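You operate a simulated robot arm through the tools that you are given. There is no shell and no other tool. Be economical: measure what you need, move in short steps, check, and stop when the job is done.

The job below is to be done with a simulated robot arm. You get a single attempt, and the scene is never put back.

JOB
Crease the red card and lay it back on the small grey table.
Fine: one run through the creaser; card dial to the word on the card, crease key lit; the fold key and the other cards stay as they are.

It is judged by the outcome, as a careful person would: the job done as asked, and still so three seconds after it is handed in. It fails if anything else is knocked over, pushed out of place, dropped, spilled or broken. Flat cloth is picked up by pressing the open fingertips on it (5 to 10 N) and closing them slowly along it; thin cloth reads only 2 to 8 mm in the jaws.

ROBOT AND FRAMES
A 7-joint arm with a two-finger parallel gripper on a trunk, on a base that drives. Base frame: it is fixed to the floor where the robot stands at the start and does not move with it; the origin is under the middle of the robot, x ahead of it, y to its left, z up. Units: mm, rad, N and s.
With the tool pointing down near the work surface it reaches from about 340 to 760 mm from the robot's upright axis, wherever it stands. Its first joint turns from -2.007 to 2.007 rad. Places, roughly: crease key [200, 200, 900]; fold key [300, 200, 900]; top of the small grey table [-200, -1300, 800]. Payload 3.91 kg.
Tool frame: the origin (TCP) lies between the finger pads and is the grasp point; the fingertips stand 30 mm ahead of it; z points along the fingers, y is the line along which they close. Largest opening 110 mm; finger width 20, thickness 10; the body of the gripper, 48 by 112 mm, starts 55 mm behind the TCP.
Orientation is that of the tool frame in the base frame, as [roll, pitch, yaw] about the fixed x, y, z axes, in that order (R = Rz(yaw) Ry(pitch) Rx(roll)). With the fingers straight down and closing along the base's y, the tool's x points along the base's -x, its y along +y and its z along -z.

CONTROLS
- The arm moves only by the tool servo_tool. Its argument "rows" is a list of rows, each an object (a shift or turn left out is 0, a gripper value left out holds the last) with "rot": the turn, a rotation vector about the base's x, y, z in rad, a list of three; "dp": the shift along the base's x, y, z in m, a list of three; "gripper": the gripper command, from -1 (shut) to 1 (fully open), values between in proportion. In form: [{"rot": [wx, wy, wz], "dp": [x, y, z], "gripper": gripper}, ...]. A call has 1 to 12 rows; each row shifts and turns the commanded pose from where the row before left it. Each row takes 0.2 s and may step no farther than 50 mm and 0.15 rad from the row before; otherwise, or with a gripper value out of range, the whole call is refused. Where a pose cannot be reached the arm comes as near as it can. A force on the tool above 40 N (or 10 N above the force at the start of the call, whichever is more), or a blocked arm, ends the call early, and 0.2 s more pass. Each finger travels about 108 mm/s and halts on what it meets, pressing with about 22 N; the grip force reading is that of the motor and also rises with nothing between the fingers. The clock runs only during rows and for 0.2 s after the last one: add rows that do not move to give the fingers time. The reply holds the time, the measured pose of the TCP, the force on the tool along the base axes, the opening and the grip force, in the units named above and with some noise, with the torque about the TCP (base axes, N m) and any sound that the robot's microphone picked up, and new pictures: "views" is both (left out), scene, wrist or none.
- Cameras (640 x 400 px; columns grow to the right, rows downward): "scene" is now at [-10.6, 121.6, 1484.3]; the picture's right is [-0.52, -0.85, 0.00], its down [-0.79, 0.49, -0.37] and it looks along [0.32, -0.20, -0.93] (base axes); focal length 214 px, centre (320, 200). "wrist" rides on the gripper at [72, 17, -103] in the tool frame; the picture's right is [-0.23, 0.97, 0.00], its down [-0.76, -0.18, -0.62] and it looks along [-0.61, -0.14, 0.78] (tool axes); focal length 222 px, centre (320, 200). There is no depth. A picture from a camera that has moved, and an enlarged one, comes with that camera's place and axes in the base frame and with its lens.
- raise_lower(by): slides the trunk up (or, below 0, down) by that many mm; the arm and the scene camera ride with it, the base frame stays. It gives what a move gives, with no picture.
- drive_base(legs): drives the robot by 1 to 6 legs, each [ahead, turn to the left] in mm and rad, along the robot's own axes; the way and the turn of a leg run together, so that a leg with both is an arc; at most 1500 mm and 3.142 rad a leg. The arm and the cameras ride along, it lands a little off, and it stops where it bumps. It gives what a move gives, and a new picture of the scene camera.
- head_to(pan, tilt): turns the head with the scene camera to pan (to the left, within 2.705 rad either way) and tilt (down, from -0.506 to 1.204), counted from straight ahead of the robot. It gives what a move gives, and a new picture of the scene camera.
- inspect(camera, box): a new picture of the part [left, top, right, bottom] of that camera's present view, enlarged. The clock stands still meanwhile.
- job_done(): hands the job in; it is judged then, once.

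Go step by step. Nothing tells you exact positions but the pictures and the camera data: compare them with the known pose of the tool, close in by small moves and look again before you grip or let go. The budget is 120 turns and 260 pictures, counting those below and the enlarged ones. Unless the task says otherwise, let go and move clear before handing in, and close with one line.

The tools are called after "Call:" by a JSON object that holds its "method" and its "body". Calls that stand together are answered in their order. servo_tool: Moves the arm, as the interface text tells. Its arguments: {"type":"object","properties":{"rows":{"type":"array","items":{"type":"object","properties":{"rot":{"type":"array","items":{"type":"number"}},"dp":{"type":"array","items":{"type":"number"}},"gripper":{"type":"number"}}}},"views":{"type":"string","enum":["both","scene","wrist","none"]}},"required":["rows"]} The other tools are called the same way: raise_lower (by) slides the trunk up or down; drive_base (legs) drives the base; head_to (pan, tilt) turns the head that bears the scene camera; inspect (camera, box) takes an enlarged picture of a part of a camera's view; job_done () hands the job in.

At the start:

```text
t: 0.0
tcp_pos: [258.8, -409.0, 1221.1]
ee_rot: [-3.141, -0.001, -3.141]
force: [-0.1, 0.0, -0.8]
torque: [0.02, 0.02, -0.01]
gripper_width: 110.0
gripper_force: 0.1
trunk travel left (down, up): [-625.0, 365.0]
robot x, y, heading: [-1.2, 0.0, -0.006]
head pan, tilt: [-0.552, 1.187]
```

scene: 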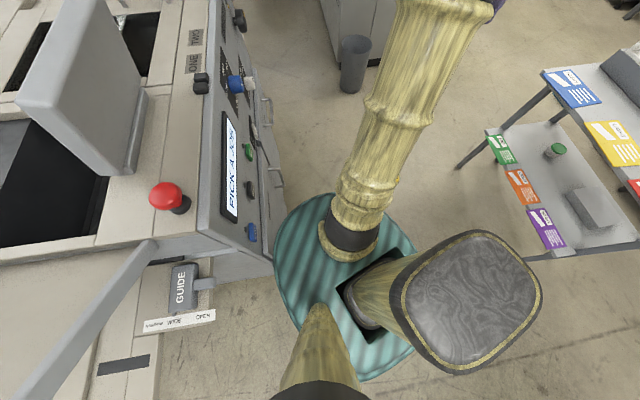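
wrist: 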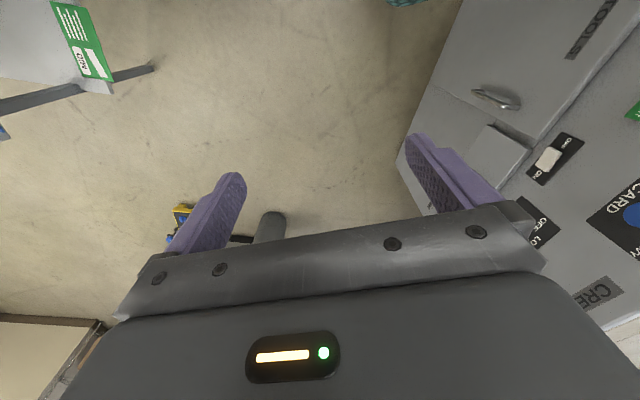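

I see a big machine on the left and a grey table with colored cards at the right. First I'll look around with the head.

Call:
{"method": "head_to", "body": {"pan": 0.8, "tilt": 0.8}}

Call:
{"method": "head_to", "body": {"pan": 1.5, "tilt": 0.8}}

Call:
{"method": "head_to", "body": {"pan": -1.57, "tilt": 0.6}}

```text
t: 1.5
tcp_pos: [259.2, -410.3, 1221.7]
ee_rot: [-3.141, 0.0, 3.14]
force: [0.3, -0.3, 0.0]
torque: [0.0, -0.02, -0.02]
gripper_width: 110.1
gripper_force: 0.0
trunk travel left (down, up): [-625.0, 365.0]
robot x, y, heading: [-2.1, 0.2, 0.001]
head pan, tilt: [0.799, 0.799]
camera scene: at [-2.8, 209.1, 1511.3], right [0.72, -0.7, 0.0], down [-0.5, -0.51, -0.7], along [0.49, 0.5, -0.72], focal length 214 px, centre (320, 200)
```

scene: 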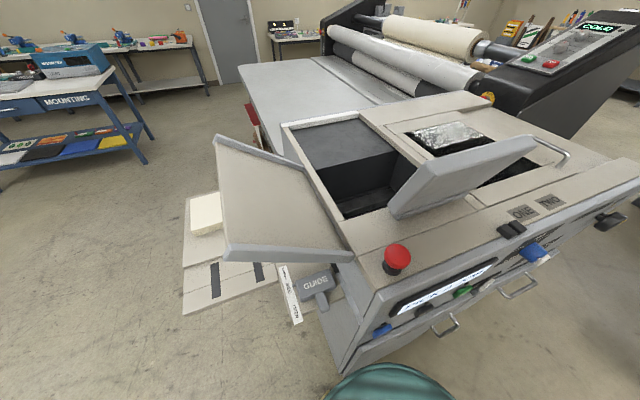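

```text
t: 2.6
tcp_pos: [258.8, -411.0, 1221.7]
ee_rot: [-3.141, 0.001, 3.142]
force: [-0.2, 0.4, 0.0]
torque: [0.01, 0.02, 0.02]
gripper_width: 110.0
gripper_force: 0.1
trunk travel left (down, up): [-625.0, 365.0]
robot x, y, heading: [1.5, -1.1, 0.0]
head pan, tilt: [1.499, 0.799]
camera scene: at [-53.3, 231.8, 1511.3], right [1.0, -0.07, 0.0], down [-0.05, -0.71, -0.7], along [0.05, 0.7, -0.72], focal length 214 px, centre (320, 200)
```

scene: 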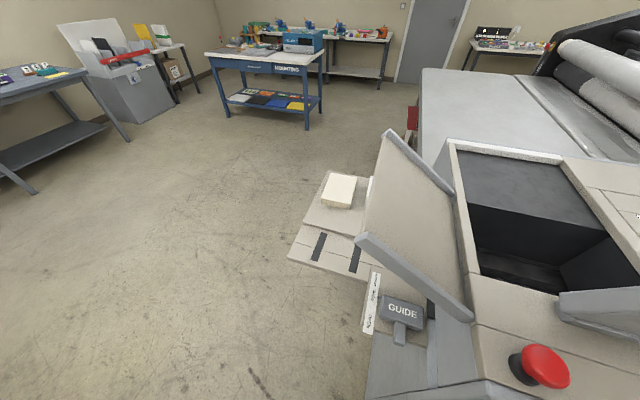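

```text
t: 5.2
tcp_pos: [258.8, -410.7, 1221.5]
ee_rot: [-3.141, 0.001, 3.141]
force: [0.5, 0.0, 0.5]
torque: [0.01, -0.01, -0.03]
gripper_width: 110.1
gripper_force: 0.1
trunk travel left (down, up): [-625.0, 365.0]
robot x, y, heading: [2.5, -0.5, -0.002]
head pan, tilt: [-1.571, 0.6]
camera scene: at [-59.1, 63.0, 1528.1], right [-1.0, 0.0, 0.0], down [0.0, 0.56, -0.83], along [0.0, -0.83, -0.56], focal length 214 px, centre (320, 200)
```

scene: 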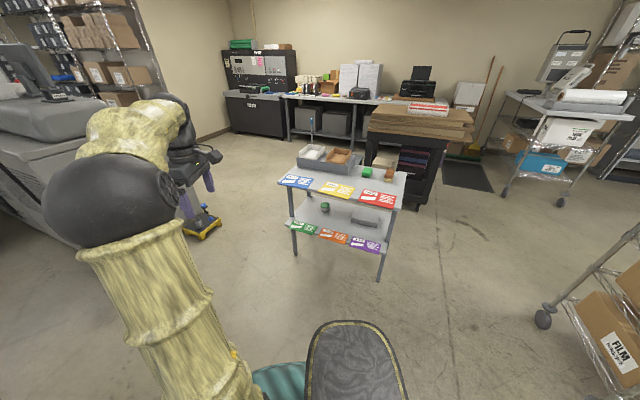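

Cards lie along the near edge of the small table (top: blue, yellow, red). I'll enlarge these, and look at the machine panel.

Call:
{"method": "inspect", "body": {"camera": "scene", "box": [260, 130, 430, 260]}}

Call:
{"method": "inspect", "body": {"camera": "scene", "box": [350, 160, 420, 210]}}

Call:
{"method": "head_to", "body": {"pan": 0.4, "tilt": 1.1}}

```text
3.08 times, centred on (345, 195) of scene
camera zoom: at [-59.1, 63.0, 1528.1], right [-1.0, 0.0, 0.0], down [0.0, 0.56, -0.83], along [0.0, -0.83, -0.56], focal length 660 px, centre (243, 215)
```

zoom: 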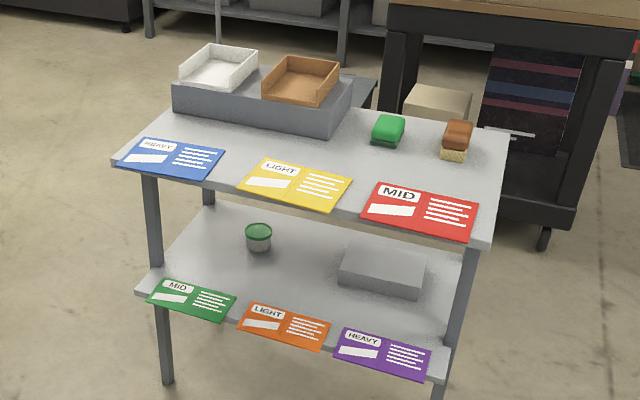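

```text
8.00 times, centred on (385, 185) of scene
camera zoom: at [-59.1, 63.0, 1528.1], right [-1.0, 0.0, 0.0], down [0.0, 0.56, -0.83], along [0.0, -0.83, -0.56], focal length 1716 px, centre (-200, 320)
```

zoom: 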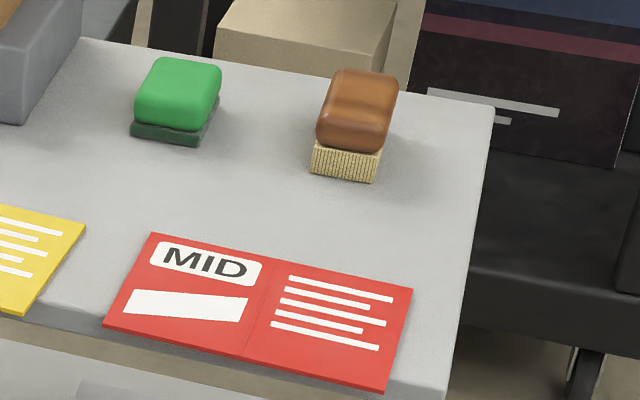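

```text
t: 7.1
tcp_pos: [258.3, -410.4, 1221.3]
ee_rot: [-3.142, 0.002, -3.141]
force: [-0.2, -0.5, 0.0]
torque: [0.0, 0.0, 0.02]
gripper_width: 109.8
gripper_force: 0.1
trunk travel left (down, up): [-625.0, 365.0]
robot x, y, heading: [-0.1, -0.4, 0.001]
head pan, tilt: [0.4, 1.1]
camera scene: at [-0.9, 175.9, 1489.5], right [0.39, -0.92, 0.0], down [-0.82, -0.35, -0.45], along [0.42, 0.18, -0.89], focal length 214 px, centre (320, 200)
```

scene: 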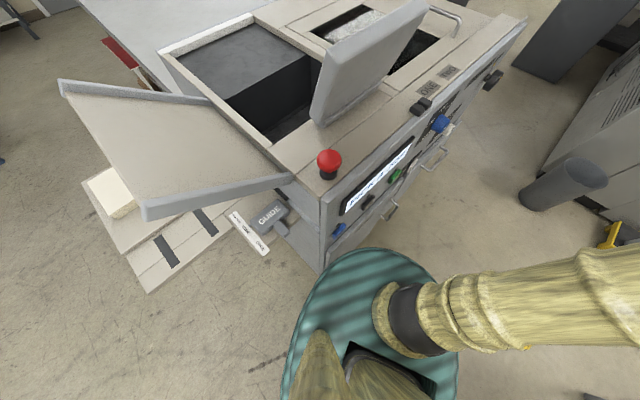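

The red card says MID. Now I'll examine the machine's panel.

Call:
{"method": "inspect", "body": {"camera": "scene", "box": [310, 60, 510, 260]}}

Call:
{"method": "inspect", "body": {"camera": "wrist", "box": [400, 0, 640, 340]}}

Call:
{"method": "inspect", "body": {"camera": "scene", "box": [60, 70, 320, 300]}}

```text
2.00 times, centred on (410, 160) of scene
camera zoom: at [-0.9, 175.9, 1489.5], right [0.39, -0.92, 0.0], down [-0.82, -0.35, -0.45], along [0.42, 0.18, -0.89], focal length 429 px, centre (140, 280)
```

zoom: 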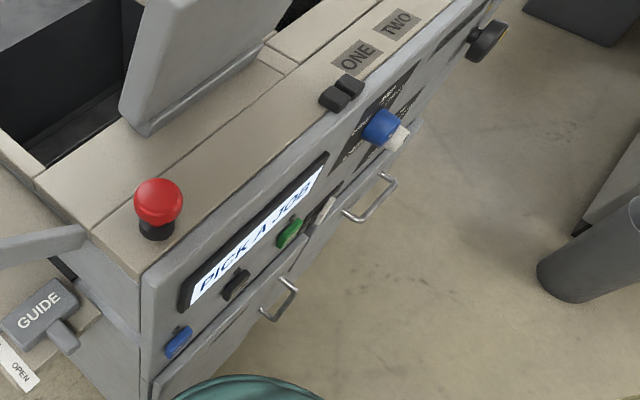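

```text
1.18 times, centred on (520, 170) of wrist
camera zoom: at [185.7, -393.1, 1326.0], right [0.23, 0.97, 0.0], down [0.76, -0.18, 0.62], along [0.61, -0.14, -0.78], focal length 261 px, centre (85, 235)
```

zoom: 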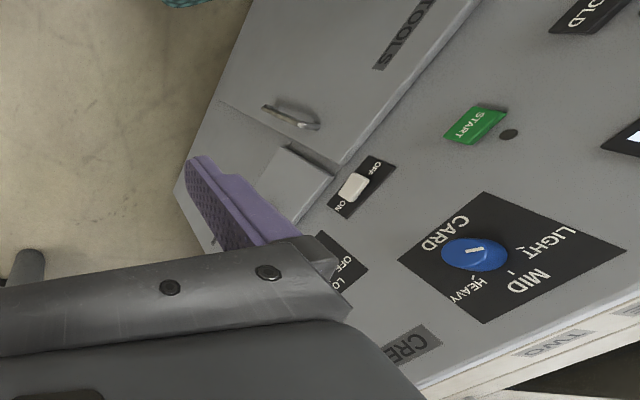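

```text
1.74 times, centred on (190, 185) of scene
camera zoom: at [-0.9, 175.9, 1489.5], right [0.39, -0.92, 0.0], down [-0.82, -0.35, -0.45], along [0.42, 0.18, -0.89], focal length 373 px, centre (546, 226)
```

zoom: 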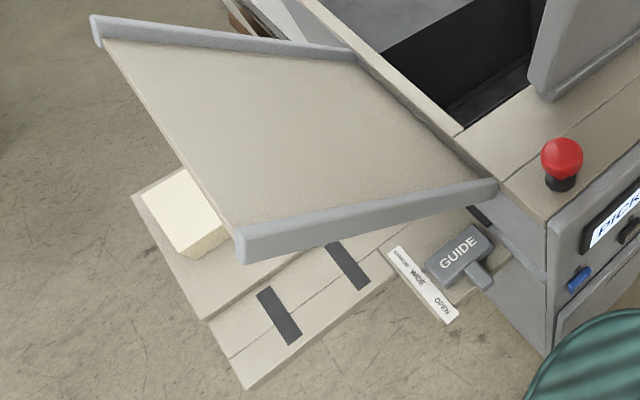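

The blue key is CREASE and the dark one next to it FOLD; START is green, the CARD dial is further along. I'll back off to stand in front of the panel for a clear view.

Call:
{"method": "drive_base", "body": {"legs": [[0, -0.96], [610, 0], [0, 2.53]]}}

Call:
{"method": "head_to", "body": {"pan": 0, "tilt": 0.75}}

```text
t: 8.5
tcp_pos: [221.6, -432.1, 1220.5]
ee_rot: [-3.141, -0.002, 3.05]
force: [0.4, -0.2, 0.6]
torque: [0.05, -0.01, 0.01]
gripper_width: 110.2
gripper_force: 0.0
trunk travel left (down, up): [-625.0, 365.0]
robot x, y, heading: [-1.3, 2.3, -0.086]
head pan, tilt: [0.4, 1.1]
stopped in leg 1: the robot was blocked; the commanded pose is now the measured one
camera scene: at [13.9, 175.6, 1489.5], right [0.31, -0.95, 0.0], down [-0.85, -0.27, -0.45], along [0.43, 0.14, -0.89], focal length 214 px, centre (320, 200)
```

scene: 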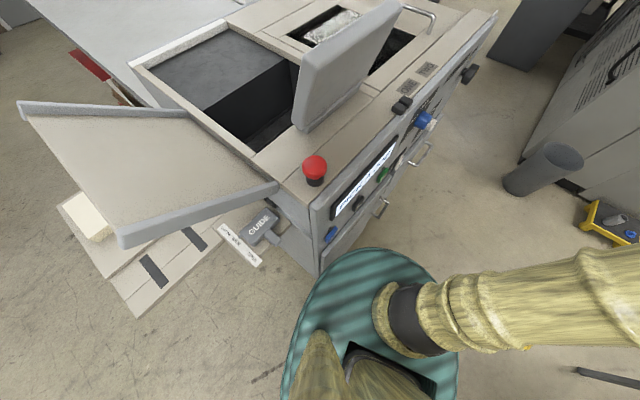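

```text
t: 9.4
tcp_pos: [220.5, -431.0, 1220.9]
ee_rot: [3.141, -0.001, 3.052]
force: [-0.5, -0.4, 0.2]
torque: [0.0, 0.02, -0.02]
gripper_width: 110.1
gripper_force: 0.1
trunk travel left (down, up): [-625.0, 365.0]
robot x, y, heading: [-0.3, 2.6, -0.085]
head pan, tilt: [0.0, 0.75]
camera scene: at [36.3, 149.1, 1515.2], right [-0.09, -1.0, 0.0], down [-0.68, 0.06, -0.73], along [0.73, -0.06, -0.68], focal length 214 px, centre (320, 200)
```

scene: 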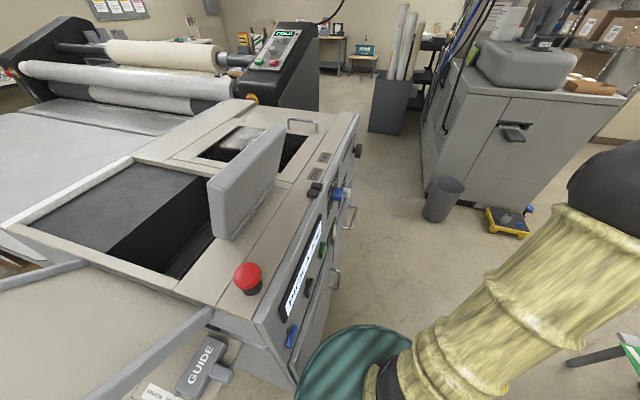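

The base bumped something right when turning. I'll look behind before backing off.

Call:
{"method": "head_to", "body": {"pan": 2.5, "tilt": 0.8}}

Call:
{"method": "head_to", "body": {"pan": -2.5, "tilt": 0.9}}

Call:
{"method": "head_to", "body": {"pan": 0.1, "tilt": 1.2}}

```text
t: 11.6
tcp_pos: [220.4, -431.9, 1221.4]
ee_rot: [3.141, 0.0, 3.054]
force: [0.1, -0.7, 0.1]
torque: [-0.02, -0.02, -0.03]
gripper_width: 110.2
gripper_force: 0.0
trunk travel left (down, up): [-625.0, 365.0]
robot x, y, heading: [2.2, 4.4, -0.089]
head pan, tilt: [2.499, 0.799]
camera scene: at [-106.4, 210.1, 1511.3], right [0.67, 0.74, 0.0], down [0.53, -0.48, -0.7], along [-0.52, 0.47, -0.72], focal length 214 px, centre (320, 200)
```

scene: 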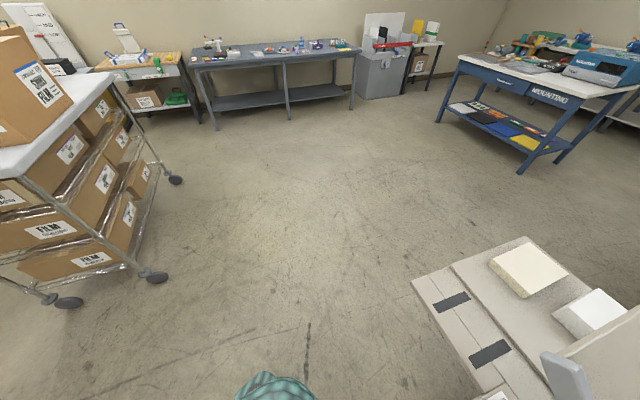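

```text
t: 15.6
tcp_pos: [220.5, -432.1, 1221.7]
ee_rot: [-3.141, -0.001, 3.052]
force: [0.0, -0.2, 0.1]
torque: [-0.03, 0.0, -0.01]
gripper_width: 110.3
gripper_force: 0.0
trunk travel left (down, up): [-625.0, 365.0]
robot x, y, heading: [-0.1, 3.6, -0.087]
head pan, tilt: [-2.499, 0.901]
camera scene: at [-110.5, 116.4, 1503.4], right [-0.53, 0.85, 0.0], down [0.67, 0.41, -0.62], along [-0.53, -0.33, -0.78], focal length 214 px, centre (320, 200)
```

scene: 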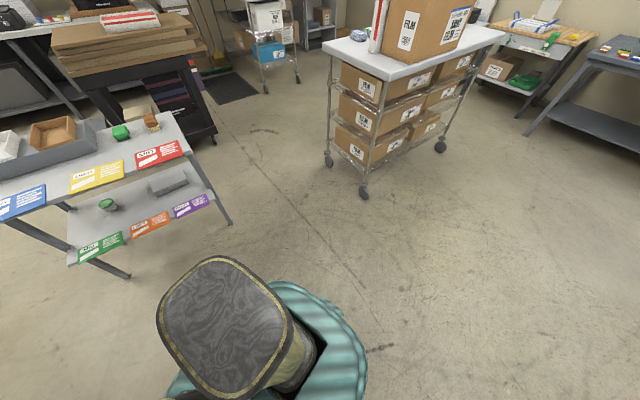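

```text
t: 17.9
tcp_pos: [221.0, -431.7, 1221.8]
ee_rot: [3.141, 0.0, 3.053]
force: [-0.7, -0.2, 0.6]
torque: [-0.01, 0.0, -0.04]
gripper_width: 110.0
gripper_force: 0.0
trunk travel left (down, up): [-625.0, 365.0]
robot x, y, heading: [-1.5, 3.8, -0.093]
head pan, tilt: [0.099, 1.201]
camera scene: at [9.6, 156.9, 1483.5], right [0.01, -1.0, 0.0], down [-0.93, -0.01, -0.36], along [0.36, 0.0, -0.93], focal length 214 px, centre (320, 200)
```

scene: 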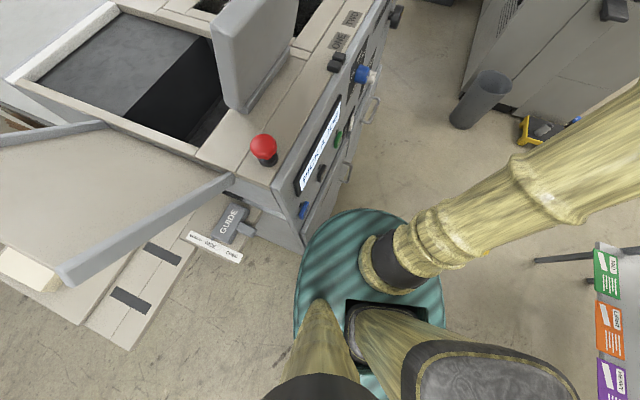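

The base's front-left touches the machine corner. I'll back off, then go around to stand facing the panel.

Call:
{"method": "drive_base", "body": {"legs": [[-250, 0], [0, -0.71], [780, 0], [0, 2.37]]}}

Call:
{"method": "head_to", "body": {"pan": 0, "tilt": 0.75}}

```text
t: 35.2
tcp_pos: [705.4, -263.9, 1221.6]
ee_rot: [-3.14, -0.001, -1.565]
force: [-0.2, 0.0, 0.1]
torque: [-0.01, -0.04, -0.01]
gripper_width: 110.4
gripper_force: 0.1
trunk travel left (down, up): [-625.0, 365.0]
robot x, y, heading: [298.9, -527.1, 1.576]
head pan, tilt: [0.099, 1.201]
camera scene: at [139.6, -532.0, 1483.5], right [0.99, 0.11, 0.0], down [0.1, -0.93, -0.36], along [-0.04, 0.36, -0.93], focal length 214 px, centre (320, 200)
```

scene: 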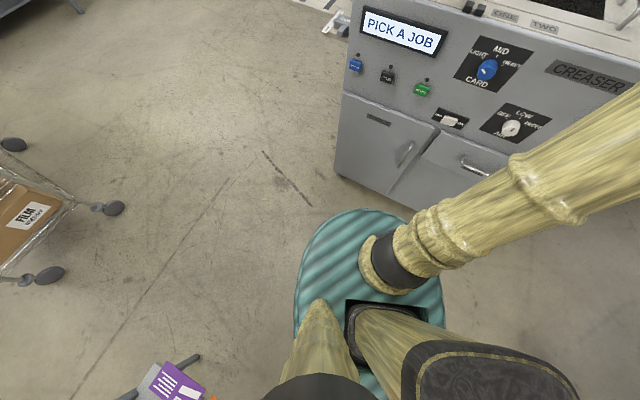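

```text
t: 36.1
tcp_pos: [705.5, -263.0, 1221.2]
ee_rot: [3.14, 0.001, -1.565]
force: [0.2, 0.0, -0.8]
torque: [0.05, -0.02, -0.02]
gripper_width: 110.0
gripper_force: 0.0
trunk travel left (down, up): [-625.0, 365.0]
robot x, y, heading: [296.8, -526.9, 1.576]
head pan, tilt: [0.0, 0.75]
camera scene: at [144.9, -504.7, 1515.2], right [1.0, 0.01, 0.0], down [0.01, -0.68, -0.73], along [-0.01, 0.73, -0.68], focal length 214 px, centre (320, 200)
```

scene: 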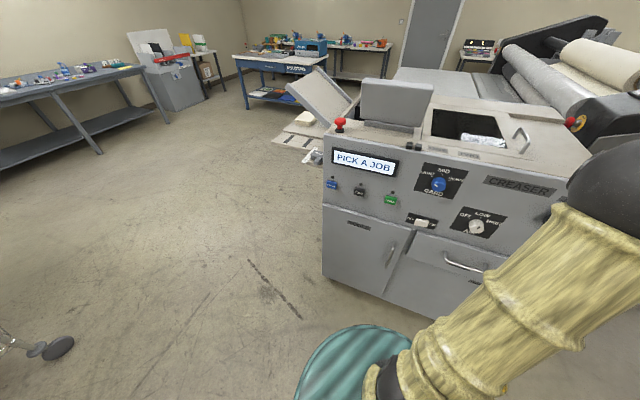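

Call:
{"method": "inspect", "body": {"camera": "scene", "box": [315, 140, 565, 290]}}

Call:
{"method": "inspect", "body": {"camera": "scene", "box": [260, 60, 560, 170]}}

Call:
{"method": "inspect", "body": {"camera": "scene", "box": [400, 150, 500, 245]}}

```text
2.56 times, centred on (440, 215) of scene
camera zoom: at [144.9, -504.7, 1515.2], right [1.0, 0.01, 0.0], down [0.01, -0.68, -0.73], along [-0.01, 0.73, -0.68], focal length 549 px, centre (13, 162)
```

zoom: 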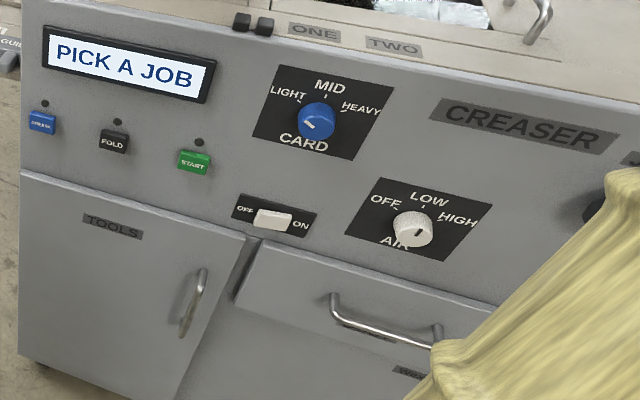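

```text
2.13 times, centred on (410, 115) of scene
camera zoom: at [144.9, -504.7, 1515.2], right [1.0, 0.01, 0.0], down [0.01, -0.68, -0.73], along [-0.01, 0.73, -0.68], focal length 458 px, centre (128, 381)
```

zoom: 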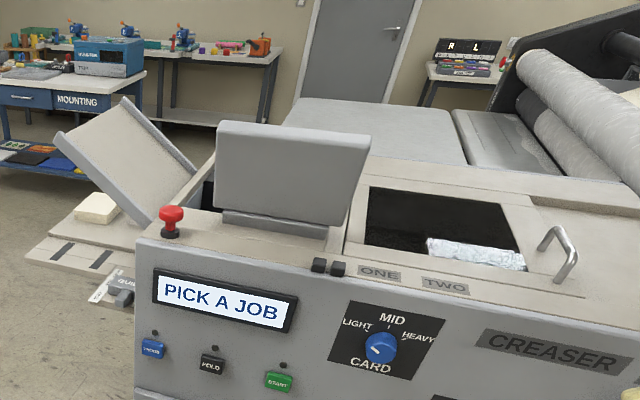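

```text
4.21 times, centred on (450, 198) of scene
camera zoom: at [144.9, -504.7, 1515.2], right [1.0, 0.01, 0.0], down [0.01, -0.68, -0.73], along [-0.01, 0.73, -0.68], focal length 903 px, centre (-227, 210)
```

zoom: 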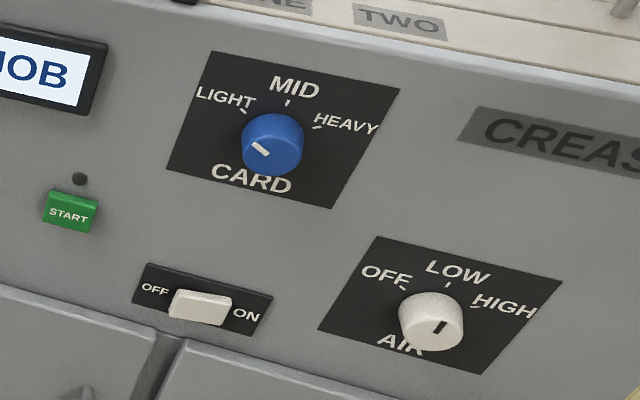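

Display says PICK A JOB; the CARD dial's mark points to LIGHT, so it must go to MID. I'll level the tool to point at the panel (+y) with fingers shut.

Call:
{"method": "servo_tool", "body": {"rows": [{"dp": [-0.03, 0, -0.01], "rot": [0.1428, 0, 0], "gripper": -1}, {"dp": [-0.03, 0, -0.01], "rot": [0.1428, 0, 0]}, {"dp": [-0.03, 0, -0.01], "rot": [0.1428, 0, 0]}, {"dp": [-0.03, 0, -0.01], "rot": [0.1428, 0, 0]}, {"dp": [-0.03, 0, -0.01], "rot": [0.1428, 0, 0]}, {"dp": [-0.03, 0, -0.01], "rot": [0.1428, 0, 0]}, {"dp": [-0.03, 0, -0.01], "rot": [0.1428, 0, 0]}, {"dp": [-0.03, 0, -0.01], "rot": [0.1428, 0, 0]}, {"dp": [-0.03, 0, -0.01], "rot": [0.1428, 0, 0]}, {"dp": [-0.03, 0, -0.01], "rot": [0.1428, 0, 0]}, {"dp": [-0.03, 0, -0.01], "rot": [0.1428, 0, 0]}, {}]}}

```text
t: 38.7
tcp_pos: [498.3, -258.3, 1237.1]
ee_rot: [-1.587, 1.567, -0.015]
force: [-0.1, -0.6, 0.0]
torque: [0.0, 0.03, 0.0]
gripper_width: 0.0
gripper_force: 22.6
out of reach, approached as far as the arm can: row 8, 9, 10, 11
trunk travel left (down, up): [-625.0, 365.0]
robot x, y, heading: [299.1, -528.5, 1.579]
head pan, tilt: [0.0, 0.75]
camera scene: at [144.8, -504.8, 1515.3], right [1.0, 0.01, 0.0], down [0.01, -0.68, -0.73], along [-0.01, 0.73, -0.68], focal length 214 px, centre (320, 200)
camera wrist: at [480.8, -361.8, 1166.1], right [-0.98, 0.0, 0.22], down [0.17, -0.62, 0.76], along [0.14, 0.78, 0.61], focal length 222 px, centre (320, 200)
```

scene: 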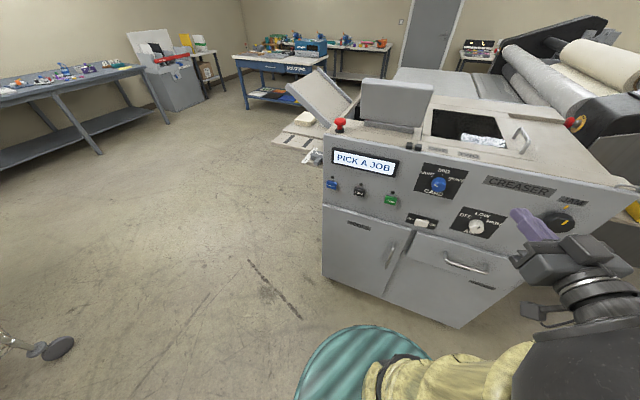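
wrist: 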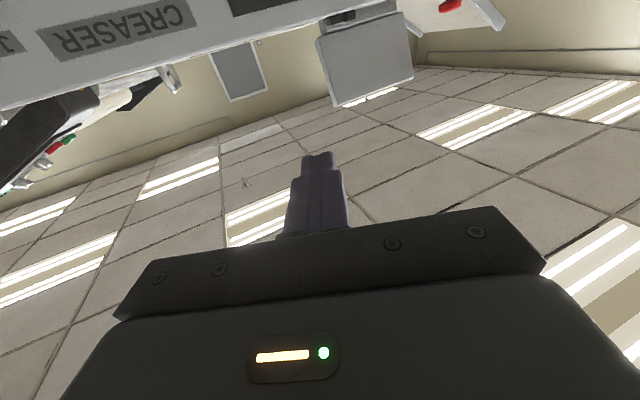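

The tool is level but folded tight against the arm. I'll lower the trunk and bring the tool in front of the keys.

Call:
{"method": "raise_lower", "body": {"by": -250}}

Call:
{"method": "servo_tool", "body": {"rows": [{"dp": [-0.04, 0.02, 0]}, {"dp": [-0.04, 0.02, 0]}, {"dp": [-0.04, 0.02, 0]}, {"dp": [-0.04, 0.02, 0]}, {"dp": [-0.04, 0.02, 0]}, {"dp": [-0.04, 0.02, 0]}, {}]}}

```text
t: 41.3
tcp_pos: [498.6, -258.3, 987.2]
ee_rot: [-1.899, 1.564, -0.325]
force: [-0.4, 0.3, 0.1]
torque: [0.0, -0.02, 0.01]
gripper_width: 0.0
gripper_force: 21.9
trunk travel left (down, up): [-375.0, 615.0]
robot x, y, heading: [297.6, -523.4, 1.577]
head pan, tilt: [0.0, 0.75]
```

```text
t: 42.9
tcp_pos: [426.1, -124.6, 1001.7]
ee_rot: [-2.136, 1.565, -0.566]
force: [-0.3, -0.4, -0.7]
torque: [-0.03, 0.02, 0.01]
gripper_width: 0.0
gripper_force: 22.1
out of reach, approached as far as the arm can: row 1, 2, 3, 4, 5, 6
trunk travel left (down, up): [-375.0, 615.0]
robot x, y, heading: [294.8, -526.2, 1.574]
head pan, tilt: [0.0, 0.75]
camera scene: at [144.7, -504.5, 1265.2], right [1.0, 0.01, 0.0], down [0.01, -0.68, -0.73], along [-0.01, 0.73, -0.68], focal length 214 px, centre (320, 200)
camera wrist: at [409.9, -228.5, 929.0], right [-0.97, 0.0, 0.22], down [0.18, -0.62, 0.76], along [0.14, 0.78, 0.6], focal length 222 px, centre (320, 200)
```

scene: 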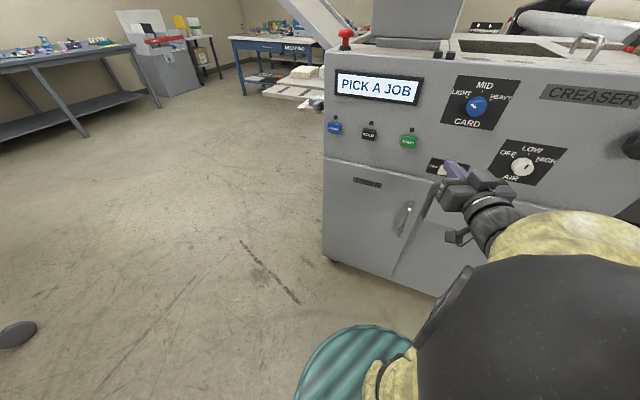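
wrist: 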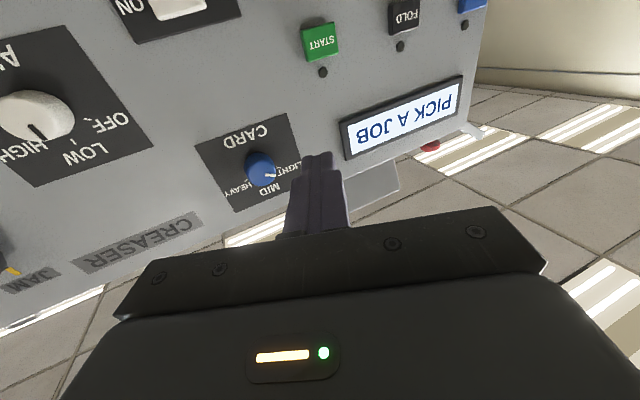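

The panel is angled: I get crease key ≈(184,217,947), START ≈(413,110,946), so the panel is yawed about -0.43. I'll reposition the base square to the panel.

Call:
{"method": "drive_base", "body": {"legs": [[0, 1.14], [280, 0], [0, -1.57]]}}

Call:
{"method": "servo_tool", "body": {"rows": [{}], "views": "wrist"}}

```text
t: 54.7
tcp_pos: [326.6, -97.7, 1000.3]
ee_rot: [-2.077, 1.566, -0.933]
force: [-1.0, -0.4, 0.3]
torque: [0.03, 0.02, 0.01]
gripper_width: 0.2
gripper_force: 21.9
trunk travel left (down, up): [-375.0, 615.0]
robot x, y, heading: [41.2, -405.6, 1.147]
head pan, tilt: [0.0, 0.75]
camera scene: at [-87.5, -324.7, 1265.3], right [0.91, -0.41, 0.0], down [-0.28, -0.62, -0.73], along [0.3, 0.67, -0.68], focal length 214 px, centre (320, 200)
```

scene: 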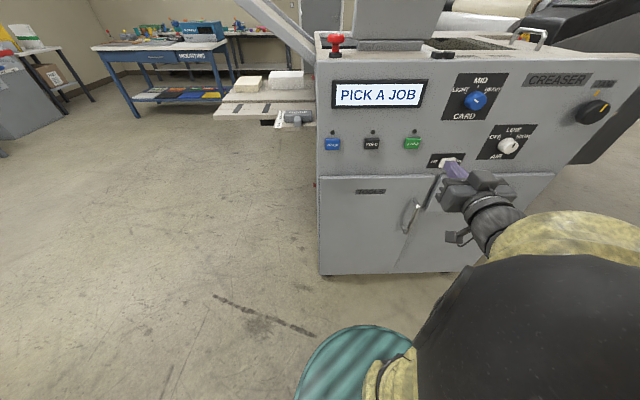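

```text
t: 55.1
tcp_pos: [327.5, -97.3, 1000.4]
ee_rot: [-2.085, 1.565, -0.939]
force: [0.8, -0.2, -0.3]
torque: [0.02, 0.02, -0.04]
gripper_width: 0.0
gripper_force: 21.9
trunk travel left (down, up): [-375.0, 615.0]
robot x, y, heading: [40.3, -406.3, 1.149]
head pan, tilt: [0.0, 0.75]
camera wrist: at [267.6, -184.4, 929.1], right [-0.89, 0.4, 0.22], down [-0.1, -0.64, 0.76], along [0.45, 0.66, 0.61], focal length 222 px, centre (320, 200)
```

wrist: 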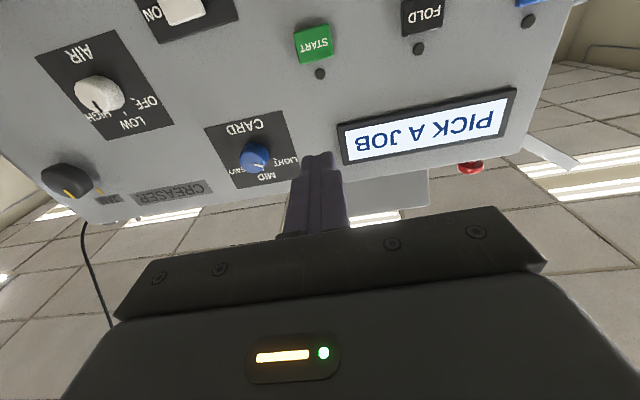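

The view is now square: in panel coordinates START is at U≈332, FOLD≈211, CREASE≈90, Z≈947; dial knob at U≈450, Z≈1070. I'll slide the shut fingers left toward the crease key, staying clear of the panel.

Call:
{"method": "servo_tool", "body": {"rows": [{"dp": [-0.0377, 0.017, -0.009]}, {"dp": [-0.0377, 0.017, -0.009]}, {"dp": [-0.0377, 0.017, -0.009]}, {"dp": [-0.0377, 0.017, -0.009]}, {"dp": [-0.0377, 0.017, -0.009]}, {"dp": [-0.0377, 0.017, -0.009]}, {}]}}

```text
t: 56.7
tcp_pos: [233.3, 20.7, 985.2]
ee_rot: [-2.154, 1.564, -1.002]
force: [-0.7, -0.1, -0.6]
torque: [-0.03, 0.0, 0.01]
gripper_width: 0.0
gripper_force: 21.9
out of reach, approached as far as the arm can: row 1, 2, 3, 4, 5, 6
trunk travel left (down, up): [-375.0, 615.0]
robot x, y, heading: [42.7, -407.5, 1.149]
head pan, tilt: [0.0, 0.75]
camera scene: at [-87.6, -324.7, 1265.2], right [0.91, -0.41, 0.0], down [-0.28, -0.62, -0.73], along [0.3, 0.67, -0.68], focal length 214 px, centre (320, 200)
camera wrist: at [175.5, -66.6, 913.9], right [-0.89, 0.4, 0.22], down [-0.09, -0.64, 0.76], along [0.45, 0.66, 0.6], focal length 222 px, centre (320, 200)
```

scene: 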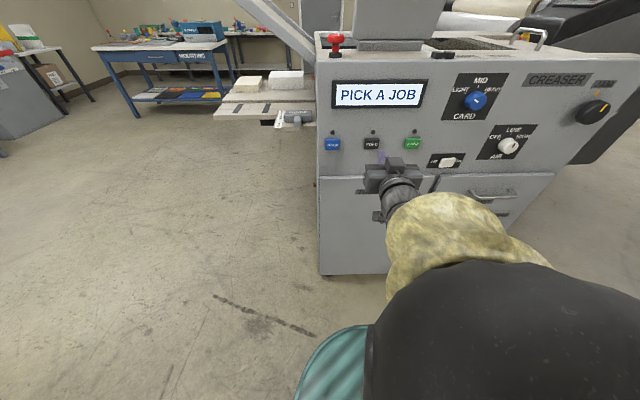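
wrist: 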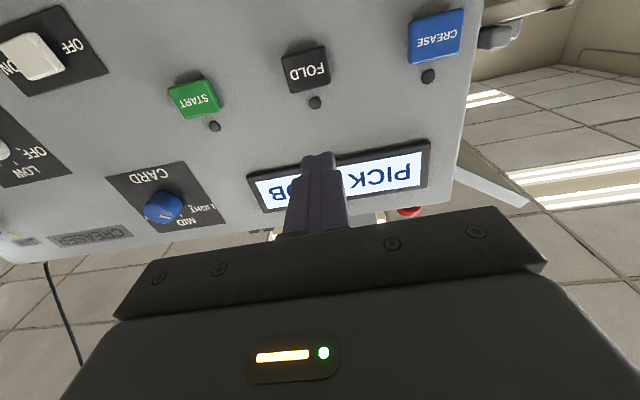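

The arm can't fold closer, so it drifted forward; further out there is more room. I continue left and slightly forward.

Call:
{"method": "servo_tool", "body": {"rows": [{"dp": [-0.025, 0.03, -0.01]}, {"dp": [-0.025, 0.03, -0.01]}, {"dp": [-0.025, 0.03, -0.01]}, {}]}}

```text
t: 57.7
tcp_pos: [245.1, 72.8, 983.2]
ee_rot: [-2.689, 1.56, -1.529]
force: [0.0, -0.3, -0.7]
torque: [-0.03, -0.03, 0.02]
gripper_width: 0.0
gripper_force: 22.1
out of reach, approached as far as the arm can: row 1, 2, 3
trunk travel left (down, up): [-375.0, 615.0]
robot x, y, heading: [40.9, -406.3, 1.151]
head pan, tilt: [0.0, 0.75]
camera scene: at [-87.5, -324.5, 1265.2], right [0.91, -0.41, 0.0], down [-0.28, -0.62, -0.73], along [0.3, 0.67, -0.68], focal length 214 px, centre (320, 200)
camera wrist: at [187.6, -15.6, 913.5], right [-0.89, 0.39, 0.22], down [-0.09, -0.63, 0.77], along [0.44, 0.67, 0.6], focal length 222 px, centre (320, 200)
```

scene: 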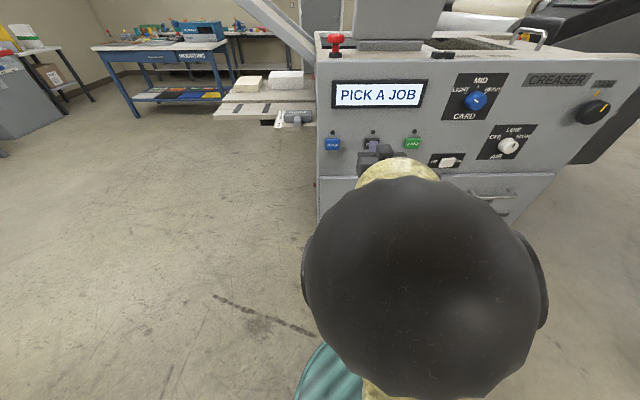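
wrist: 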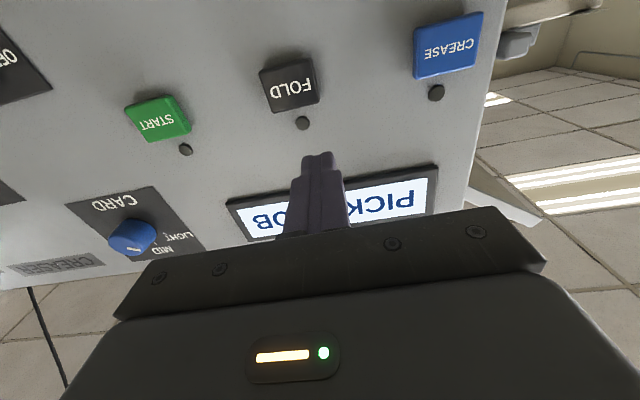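

The arm hits joint limits here. I'll back the base off a bit for extension room and lower the trunk, then raise the tool to the key height.

Call:
{"method": "drive_base", "body": {"legs": [[-130, 0]]}}

Call:
{"method": "raise_lower", "body": {"by": -150}}

Call:
{"method": "servo_tool", "body": {"rows": [{"dp": [0, 0, 0.03]}, {"dp": [0, 0, 0.03]}, {"dp": [0, 0, 0.03]}, {"dp": [-0.03, 0.0135, 0]}, {"dp": [-0.03, 0.0135, 0]}, {"dp": [-0.03, 0.0135, 0]}, {}]}}

```text
t: 59.1
tcp_pos: [194.0, -46.8, 982.7]
ee_rot: [-2.691, 1.559, -1.533]
force: [-0.9, -0.6, -0.3]
torque: [0.0, 0.02, -0.01]
gripper_width: 0.0
gripper_force: 21.4
trunk travel left (down, up): [-375.0, 615.0]
robot x, y, heading: [-12.8, -523.2, 1.139]
head pan, tilt: [0.0, 0.75]
camera scene: at [-140.1, -441.8, 1265.2], right [0.91, -0.41, 0.0], down [-0.28, -0.62, -0.73], along [0.3, 0.67, -0.68], focal length 214 px, centre (320, 200)
```

scene: 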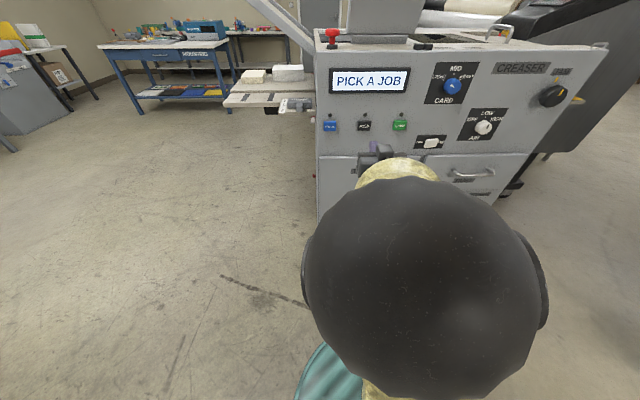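

```text
t: 60.8
tcp_pos: [193.0, -45.9, 833.9]
ee_rot: [-2.684, 1.561, -1.526]
force: [0.8, -1.0, -0.1]
torque: [-0.03, -0.03, 0.0]
gripper_width: 0.0
gripper_force: 22.5
trunk travel left (down, up): [-225.0, 765.0]
robot x, y, heading: [-8.3, -528.3, 1.147]
head pan, tilt: [0.0, 0.75]
```

```text
t: 62.4
tcp_pos: [156.0, -2.1, 942.4]
ee_rot: [-2.863, 1.554, -1.692]
force: [-0.1, -0.6, -1.0]
torque: [0.02, -0.01, -0.01]
gripper_width: 0.1
gripper_force: 21.9
out of reach, approached as far as the arm can: row 5, 6
trunk travel left (down, up): [-225.0, 765.0]
robot x, y, heading: [-11.6, -520.5, 1.146]
head pan, tilt: [0.0, 0.75]
camera scene: at [-140.2, -442.0, 1115.2], right [0.91, -0.41, 0.0], down [-0.28, -0.62, -0.73], along [0.3, 0.67, -0.68], focal length 214 px, centre (320, 200)
camera wrist: at [99.1, -91.3, 872.6], right [-0.9, 0.39, 0.22], down [-0.08, -0.63, 0.77], along [0.44, 0.67, 0.59], focal length 222 px, centre (320, 200)
```

scene: 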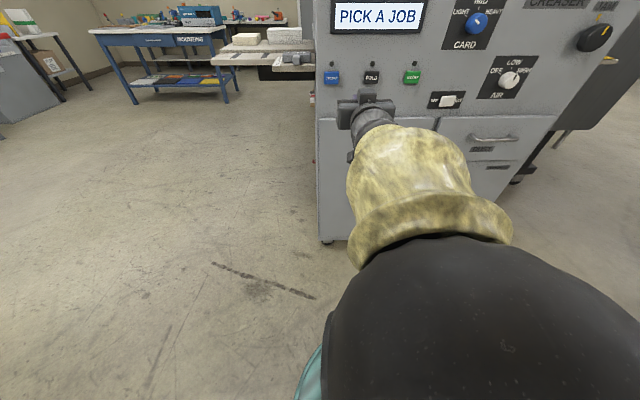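
wrist: 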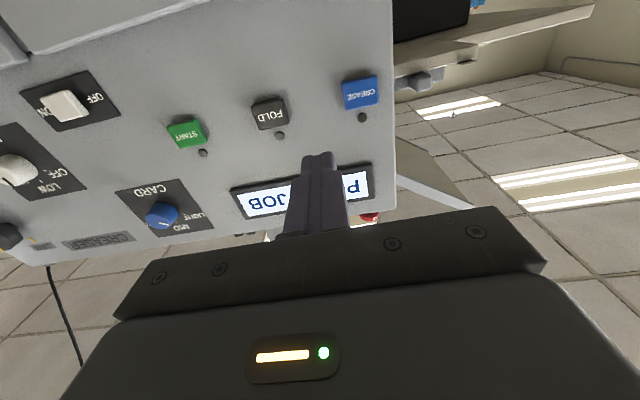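

The limit looks like a wrist roll one; roll doesn't matter for pressing, so I'll let the tool roll about its axis while moving left.

Call:
{"method": "servo_tool", "body": {"rows": [{"rot": [-0.0616, -0.1365, 0]}, {"rot": [-0.0616, -0.1365, 0]}, {"rot": [-0.0616, -0.1365, 0]}, {"rot": [-0.0616, -0.1365, 0]}, {"dp": [-0.0241, 0.0109, 0]}, {"dp": [-0.0241, 0.0109, 0]}, {}]}}

```text
t: 64.0
tcp_pos: [162.1, 24.1, 977.8]
ee_rot: [-1.61, 0.969, -0.445]
force: [0.0, 0.6, 0.2]
torque: [0.0, -0.01, 0.02]
gripper_width: 0.1
gripper_force: 21.6
out of reach, approached as far as the arm can: row 1, 3, 4, 5, 6
trunk travel left (down, up): [-225.0, 765.0]
robot x, y, heading: [-13.5, -525.6, 1.147]
head pan, tilt: [0.0, 0.75]
camera scene: at [-140.2, -442.0, 1115.2], right [0.91, -0.41, 0.0], down [-0.28, -0.62, -0.73], along [0.3, 0.67, -0.68], focal length 214 px, centre (320, 200)
camera wrist: at [143.5, -82.4, 912.1], right [-0.86, 0.37, -0.36], down [-0.51, -0.44, 0.74], along [0.11, 0.82, 0.56], focal length 222 px, centre (320, 200)
```

scene: 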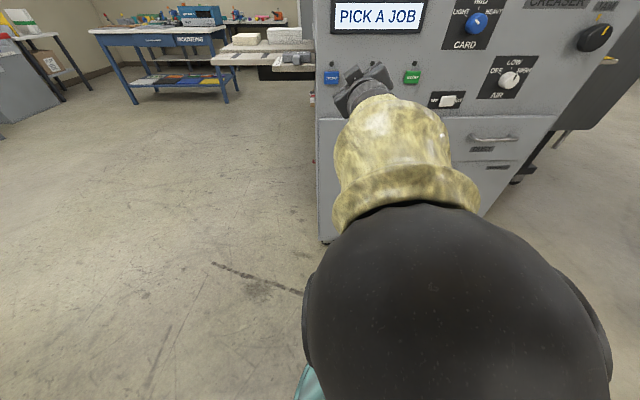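
wrist: 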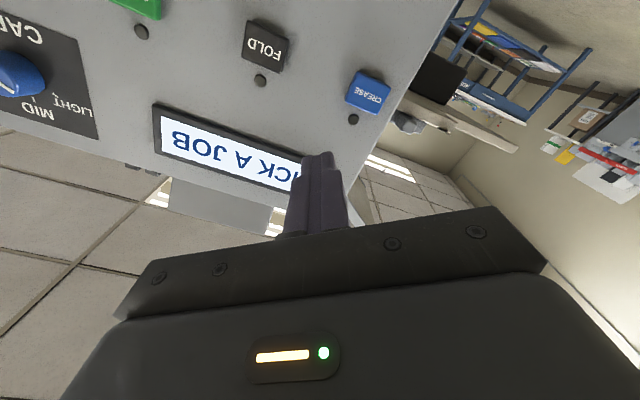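

That was the wrong way; I'll roll the other direction.

Call:
{"method": "servo_tool", "body": {"rows": [{"rot": [0.0616, 0.1365, 0]}, {"rot": [0.0616, 0.1365, 0]}, {"rot": [0.0616, 0.1365, 0]}, {"rot": [0.0616, 0.1365, 0]}, {"rot": [0.0616, 0.1365, 0]}, {"rot": [0.0616, 0.1365, 0]}, {"rot": [0.0616, 0.1365, 0]}, {"rot": [0.0616, 0.1365, 0]}, {"rot": [0.0616, 0.1365, 0]}, {"rot": [0.0616, 0.1365, 0]}, {}]}}

```text
t: 66.4
tcp_pos: [162.5, 24.1, 977.5]
ee_rot: [1.568, 0.674, 2.729]
force: [-0.4, -0.4, -0.4]
torque: [0.01, -0.02, -0.01]
gripper_width: 0.1
gripper_force: 21.7
trunk travel left (down, up): [-225.0, 765.0]
robot x, y, heading: [-14.7, -521.3, 1.151]
head pan, tilt: [0.0, 0.75]
camera scene: at [-140.2, -442.0, 1115.2], right [0.91, -0.41, 0.0], down [-0.28, -0.62, -0.73], along [0.3, 0.67, -0.68], focal length 214 px, centre (320, 200)
camera wrist: at [58.3, -43.1, 946.2], right [-0.4, 0.17, 0.9], down [0.4, -0.85, 0.34], along [0.83, 0.49, 0.27], focal length 222 px, centre (320, 200)
```

scene: 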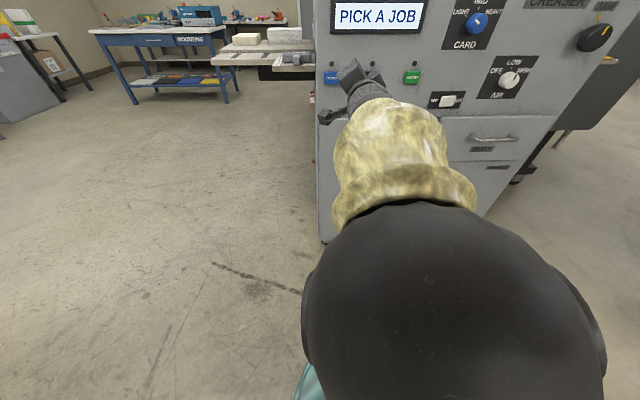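
wrist: 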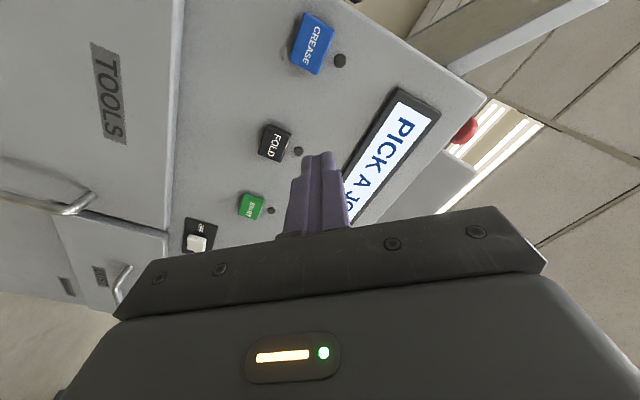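

Rolling this way works freely. I'll continue rolling so that the wrist camera comes above, and move toward the crease key line.

Call:
{"method": "servo_tool", "body": {"rows": [{"rot": [0.0616, 0.1365, 0], "dp": [-0.0055, 0.0025, -0.0038]}, {"rot": [0.0616, 0.1365, 0], "dp": [-0.0055, 0.0025, -0.0038]}, {"rot": [0.0616, 0.1365, 0], "dp": [-0.0055, 0.0025, -0.0038]}, {"rot": [0.0616, 0.1365, 0], "dp": [-0.0055, 0.0025, -0.0038]}, {"rot": [0.0616, 0.1365, 0], "dp": [-0.0055, 0.0025, -0.0038]}, {"rot": [0.0616, 0.1365, 0], "dp": [-0.0055, 0.0025, -0.0038]}, {"rot": [0.0616, 0.1365, 0], "dp": [-0.0055, 0.0025, -0.0038]}, {"rot": [0.0616, 0.1365, 0], "dp": [-0.0055, 0.0025, -0.0038]}, {}]}}

```text
t: 68.4
tcp_pos: [159.9, 37.1, 970.0]
ee_rot: [1.559, -0.522, 2.733]
force: [1.0, 0.9, -0.3]
torque: [0.0, -0.02, 0.02]
gripper_width: 0.0
gripper_force: 21.9
out of reach, approached as far as the arm can: row 3, 4, 5, 6, 7, 8
trunk travel left (down, up): [-225.0, 765.0]
robot x, y, heading: [-13.1, -526.2, 1.144]
head pan, tilt: [0.0, 0.75]
camera scene: at [-140.2, -442.0, 1115.2], right [0.91, -0.41, 0.0], down [-0.28, -0.62, -0.73], along [0.3, 0.67, -0.68], focal length 214 px, centre (320, 200)
camera wrist: at [66.8, -35.8, 1022.0], right [0.62, -0.28, 0.73], down [0.27, -0.8, -0.54], along [0.73, 0.54, -0.42], focal length 222 px, centre (320, 200)
```

scene: 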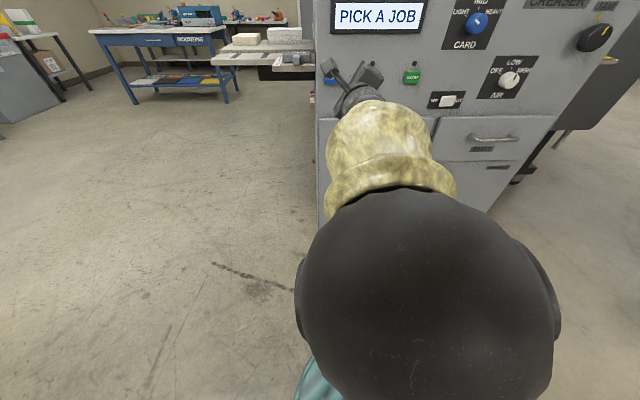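
wrist: 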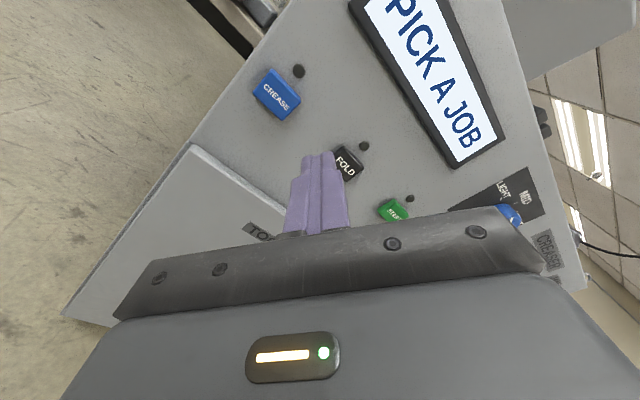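

Now the wrist camera sees well from above. I'll lower the trunk again, which helped before, then raise the tool and go left.

Call:
{"method": "raise_lower", "body": {"by": -150}}

Call:
{"method": "servo_tool", "body": {"rows": [{"dp": [0, 0, 0.032]}, {"dp": [0, 0, 0.032]}, {"dp": [0, 0, 0.032]}, {"dp": [0, 0, 0.031]}, {"dp": [-0.018, 0.008, 0]}, {"dp": [-0.018, 0.008, 0]}, {}]}}

```text
t: 70.2
tcp_pos: [159.9, 36.6, 820.8]
ee_rot: [1.561, -0.521, 2.734]
force: [-1.1, -0.6, 1.1]
torque: [0.01, -0.01, 0.03]
gripper_width: 0.0
gripper_force: 22.0
trunk travel left (down, up): [-75.0, 915.0]
robot x, y, heading: [-12.6, -521.5, 1.143]
head pan, tilt: [0.0, 0.75]
```

```text
t: 71.8
tcp_pos: [125.6, 53.3, 950.0]
ee_rot: [1.559, -0.521, 2.734]
force: [-0.6, -0.2, -0.3]
torque: [0.0, 0.02, 0.0]
gripper_width: 0.0
gripper_force: 21.5
trunk travel left (down, up): [-75.0, 915.0]
robot x, y, heading: [-6.4, -521.9, 1.143]
head pan, tilt: [0.0, 0.75]
camera scene: at [-140.2, -442.0, 965.2], right [0.91, -0.41, 0.0], down [-0.28, -0.62, -0.73], along [0.3, 0.67, -0.68], focal length 214 px, centre (320, 200)
camera wrist: at [32.2, -19.3, 999.4], right [0.62, -0.28, 0.73], down [0.27, -0.8, -0.54], along [0.73, 0.54, -0.42], focal length 222 px, centre (320, 200)
```

scene: 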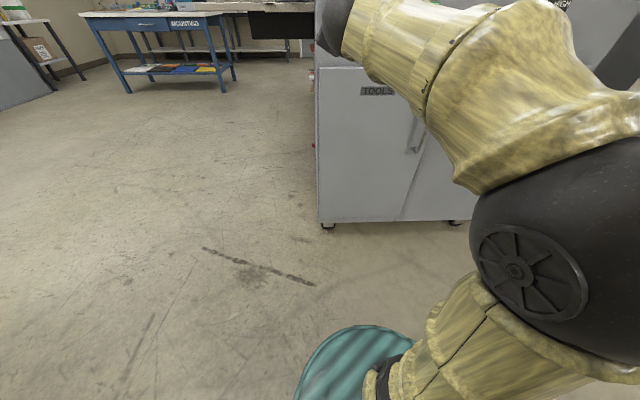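
wrist: 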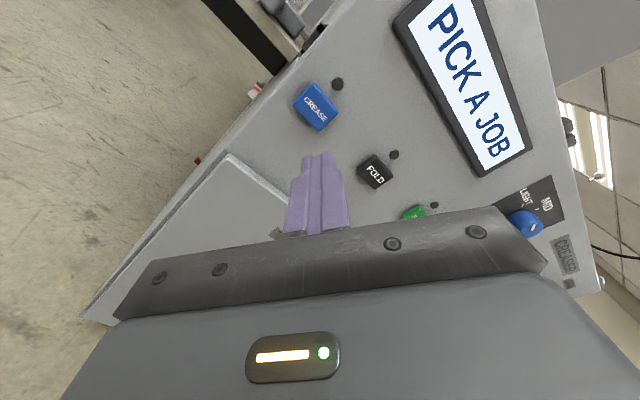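

Free now; tip is at U≈93, Z≈950, crease key at U≈85–90, Z≈949. I approach straight along the panel normal.

Call:
{"method": "servo_tool", "body": {"rows": [{"dp": [0.0075, 0.025, -0.001]}, {"dp": [0.0075, 0.025, 0]}, {"dp": [0.0098, 0.0225, 0]}, {"dp": [0.0098, 0.0225, 0]}, {}], "views": "wrist"}}

```text
t: 73.0
tcp_pos: [159.1, 148.5, 947.3]
ee_rot: [1.56, -0.52, 2.734]
force: [-0.7, -0.2, -0.1]
torque: [0.02, -0.02, 0.03]
gripper_width: 0.3
gripper_force: 21.7
trunk travel left (down, up): [-75.0, 915.0]
robot x, y, heading: [-14.6, -525.6, 1.15]
head pan, tilt: [0.0, 0.75]
camera wrist: at [65.9, 75.3, 998.7], right [0.62, -0.28, 0.73], down [0.28, -0.8, -0.54], along [0.73, 0.54, -0.42], focal length 222 px, centre (320, 200)
```

wrist: 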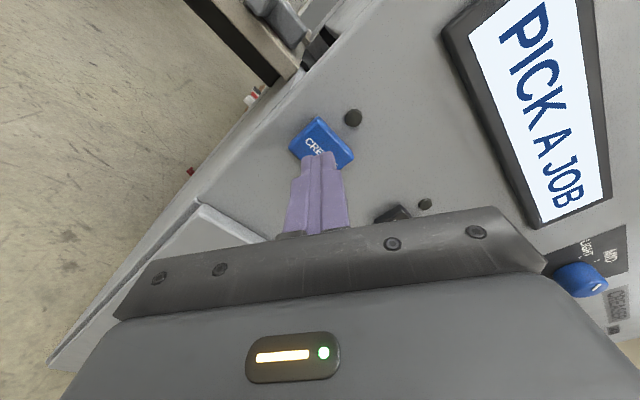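

The tip is on line with the crease key, about 25 mm away. I'll advance in small steps until it clicks.

Call:
{"method": "servo_tool", "body": {"rows": [{"dp": [0.0033, 0.0073, 0]}, {"dp": [0.0033, 0.0073, 0]}, {"dp": [0.0016, 0.0036, 0]}, {"dp": [0.0016, 0.0036, 0]}, {}], "views": "wrist"}}

```text
t: 74.2
tcp_pos: [167.5, 170.1, 946.2]
ee_rot: [1.56, -0.521, 2.733]
force: [-1.2, 0.7, 0.0]
torque: [-0.02, 0.02, -0.01]
gripper_width: 0.0
gripper_force: 21.9
trunk travel left (down, up): [-75.0, 915.0]
robot x, y, heading: [-13.9, -521.8, 1.147]
head pan, tilt: [0.0, 0.75]
camera wrist: at [75.7, 96.7, 997.8], right [0.62, -0.28, 0.73], down [0.28, -0.8, -0.54], along [0.73, 0.54, -0.42], focal length 222 px, centre (320, 200)
```

wrist: 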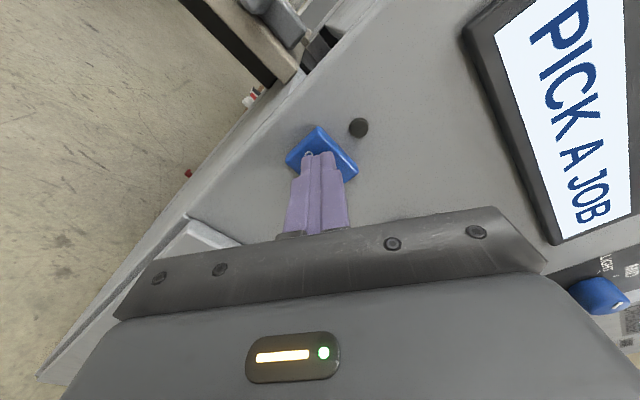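

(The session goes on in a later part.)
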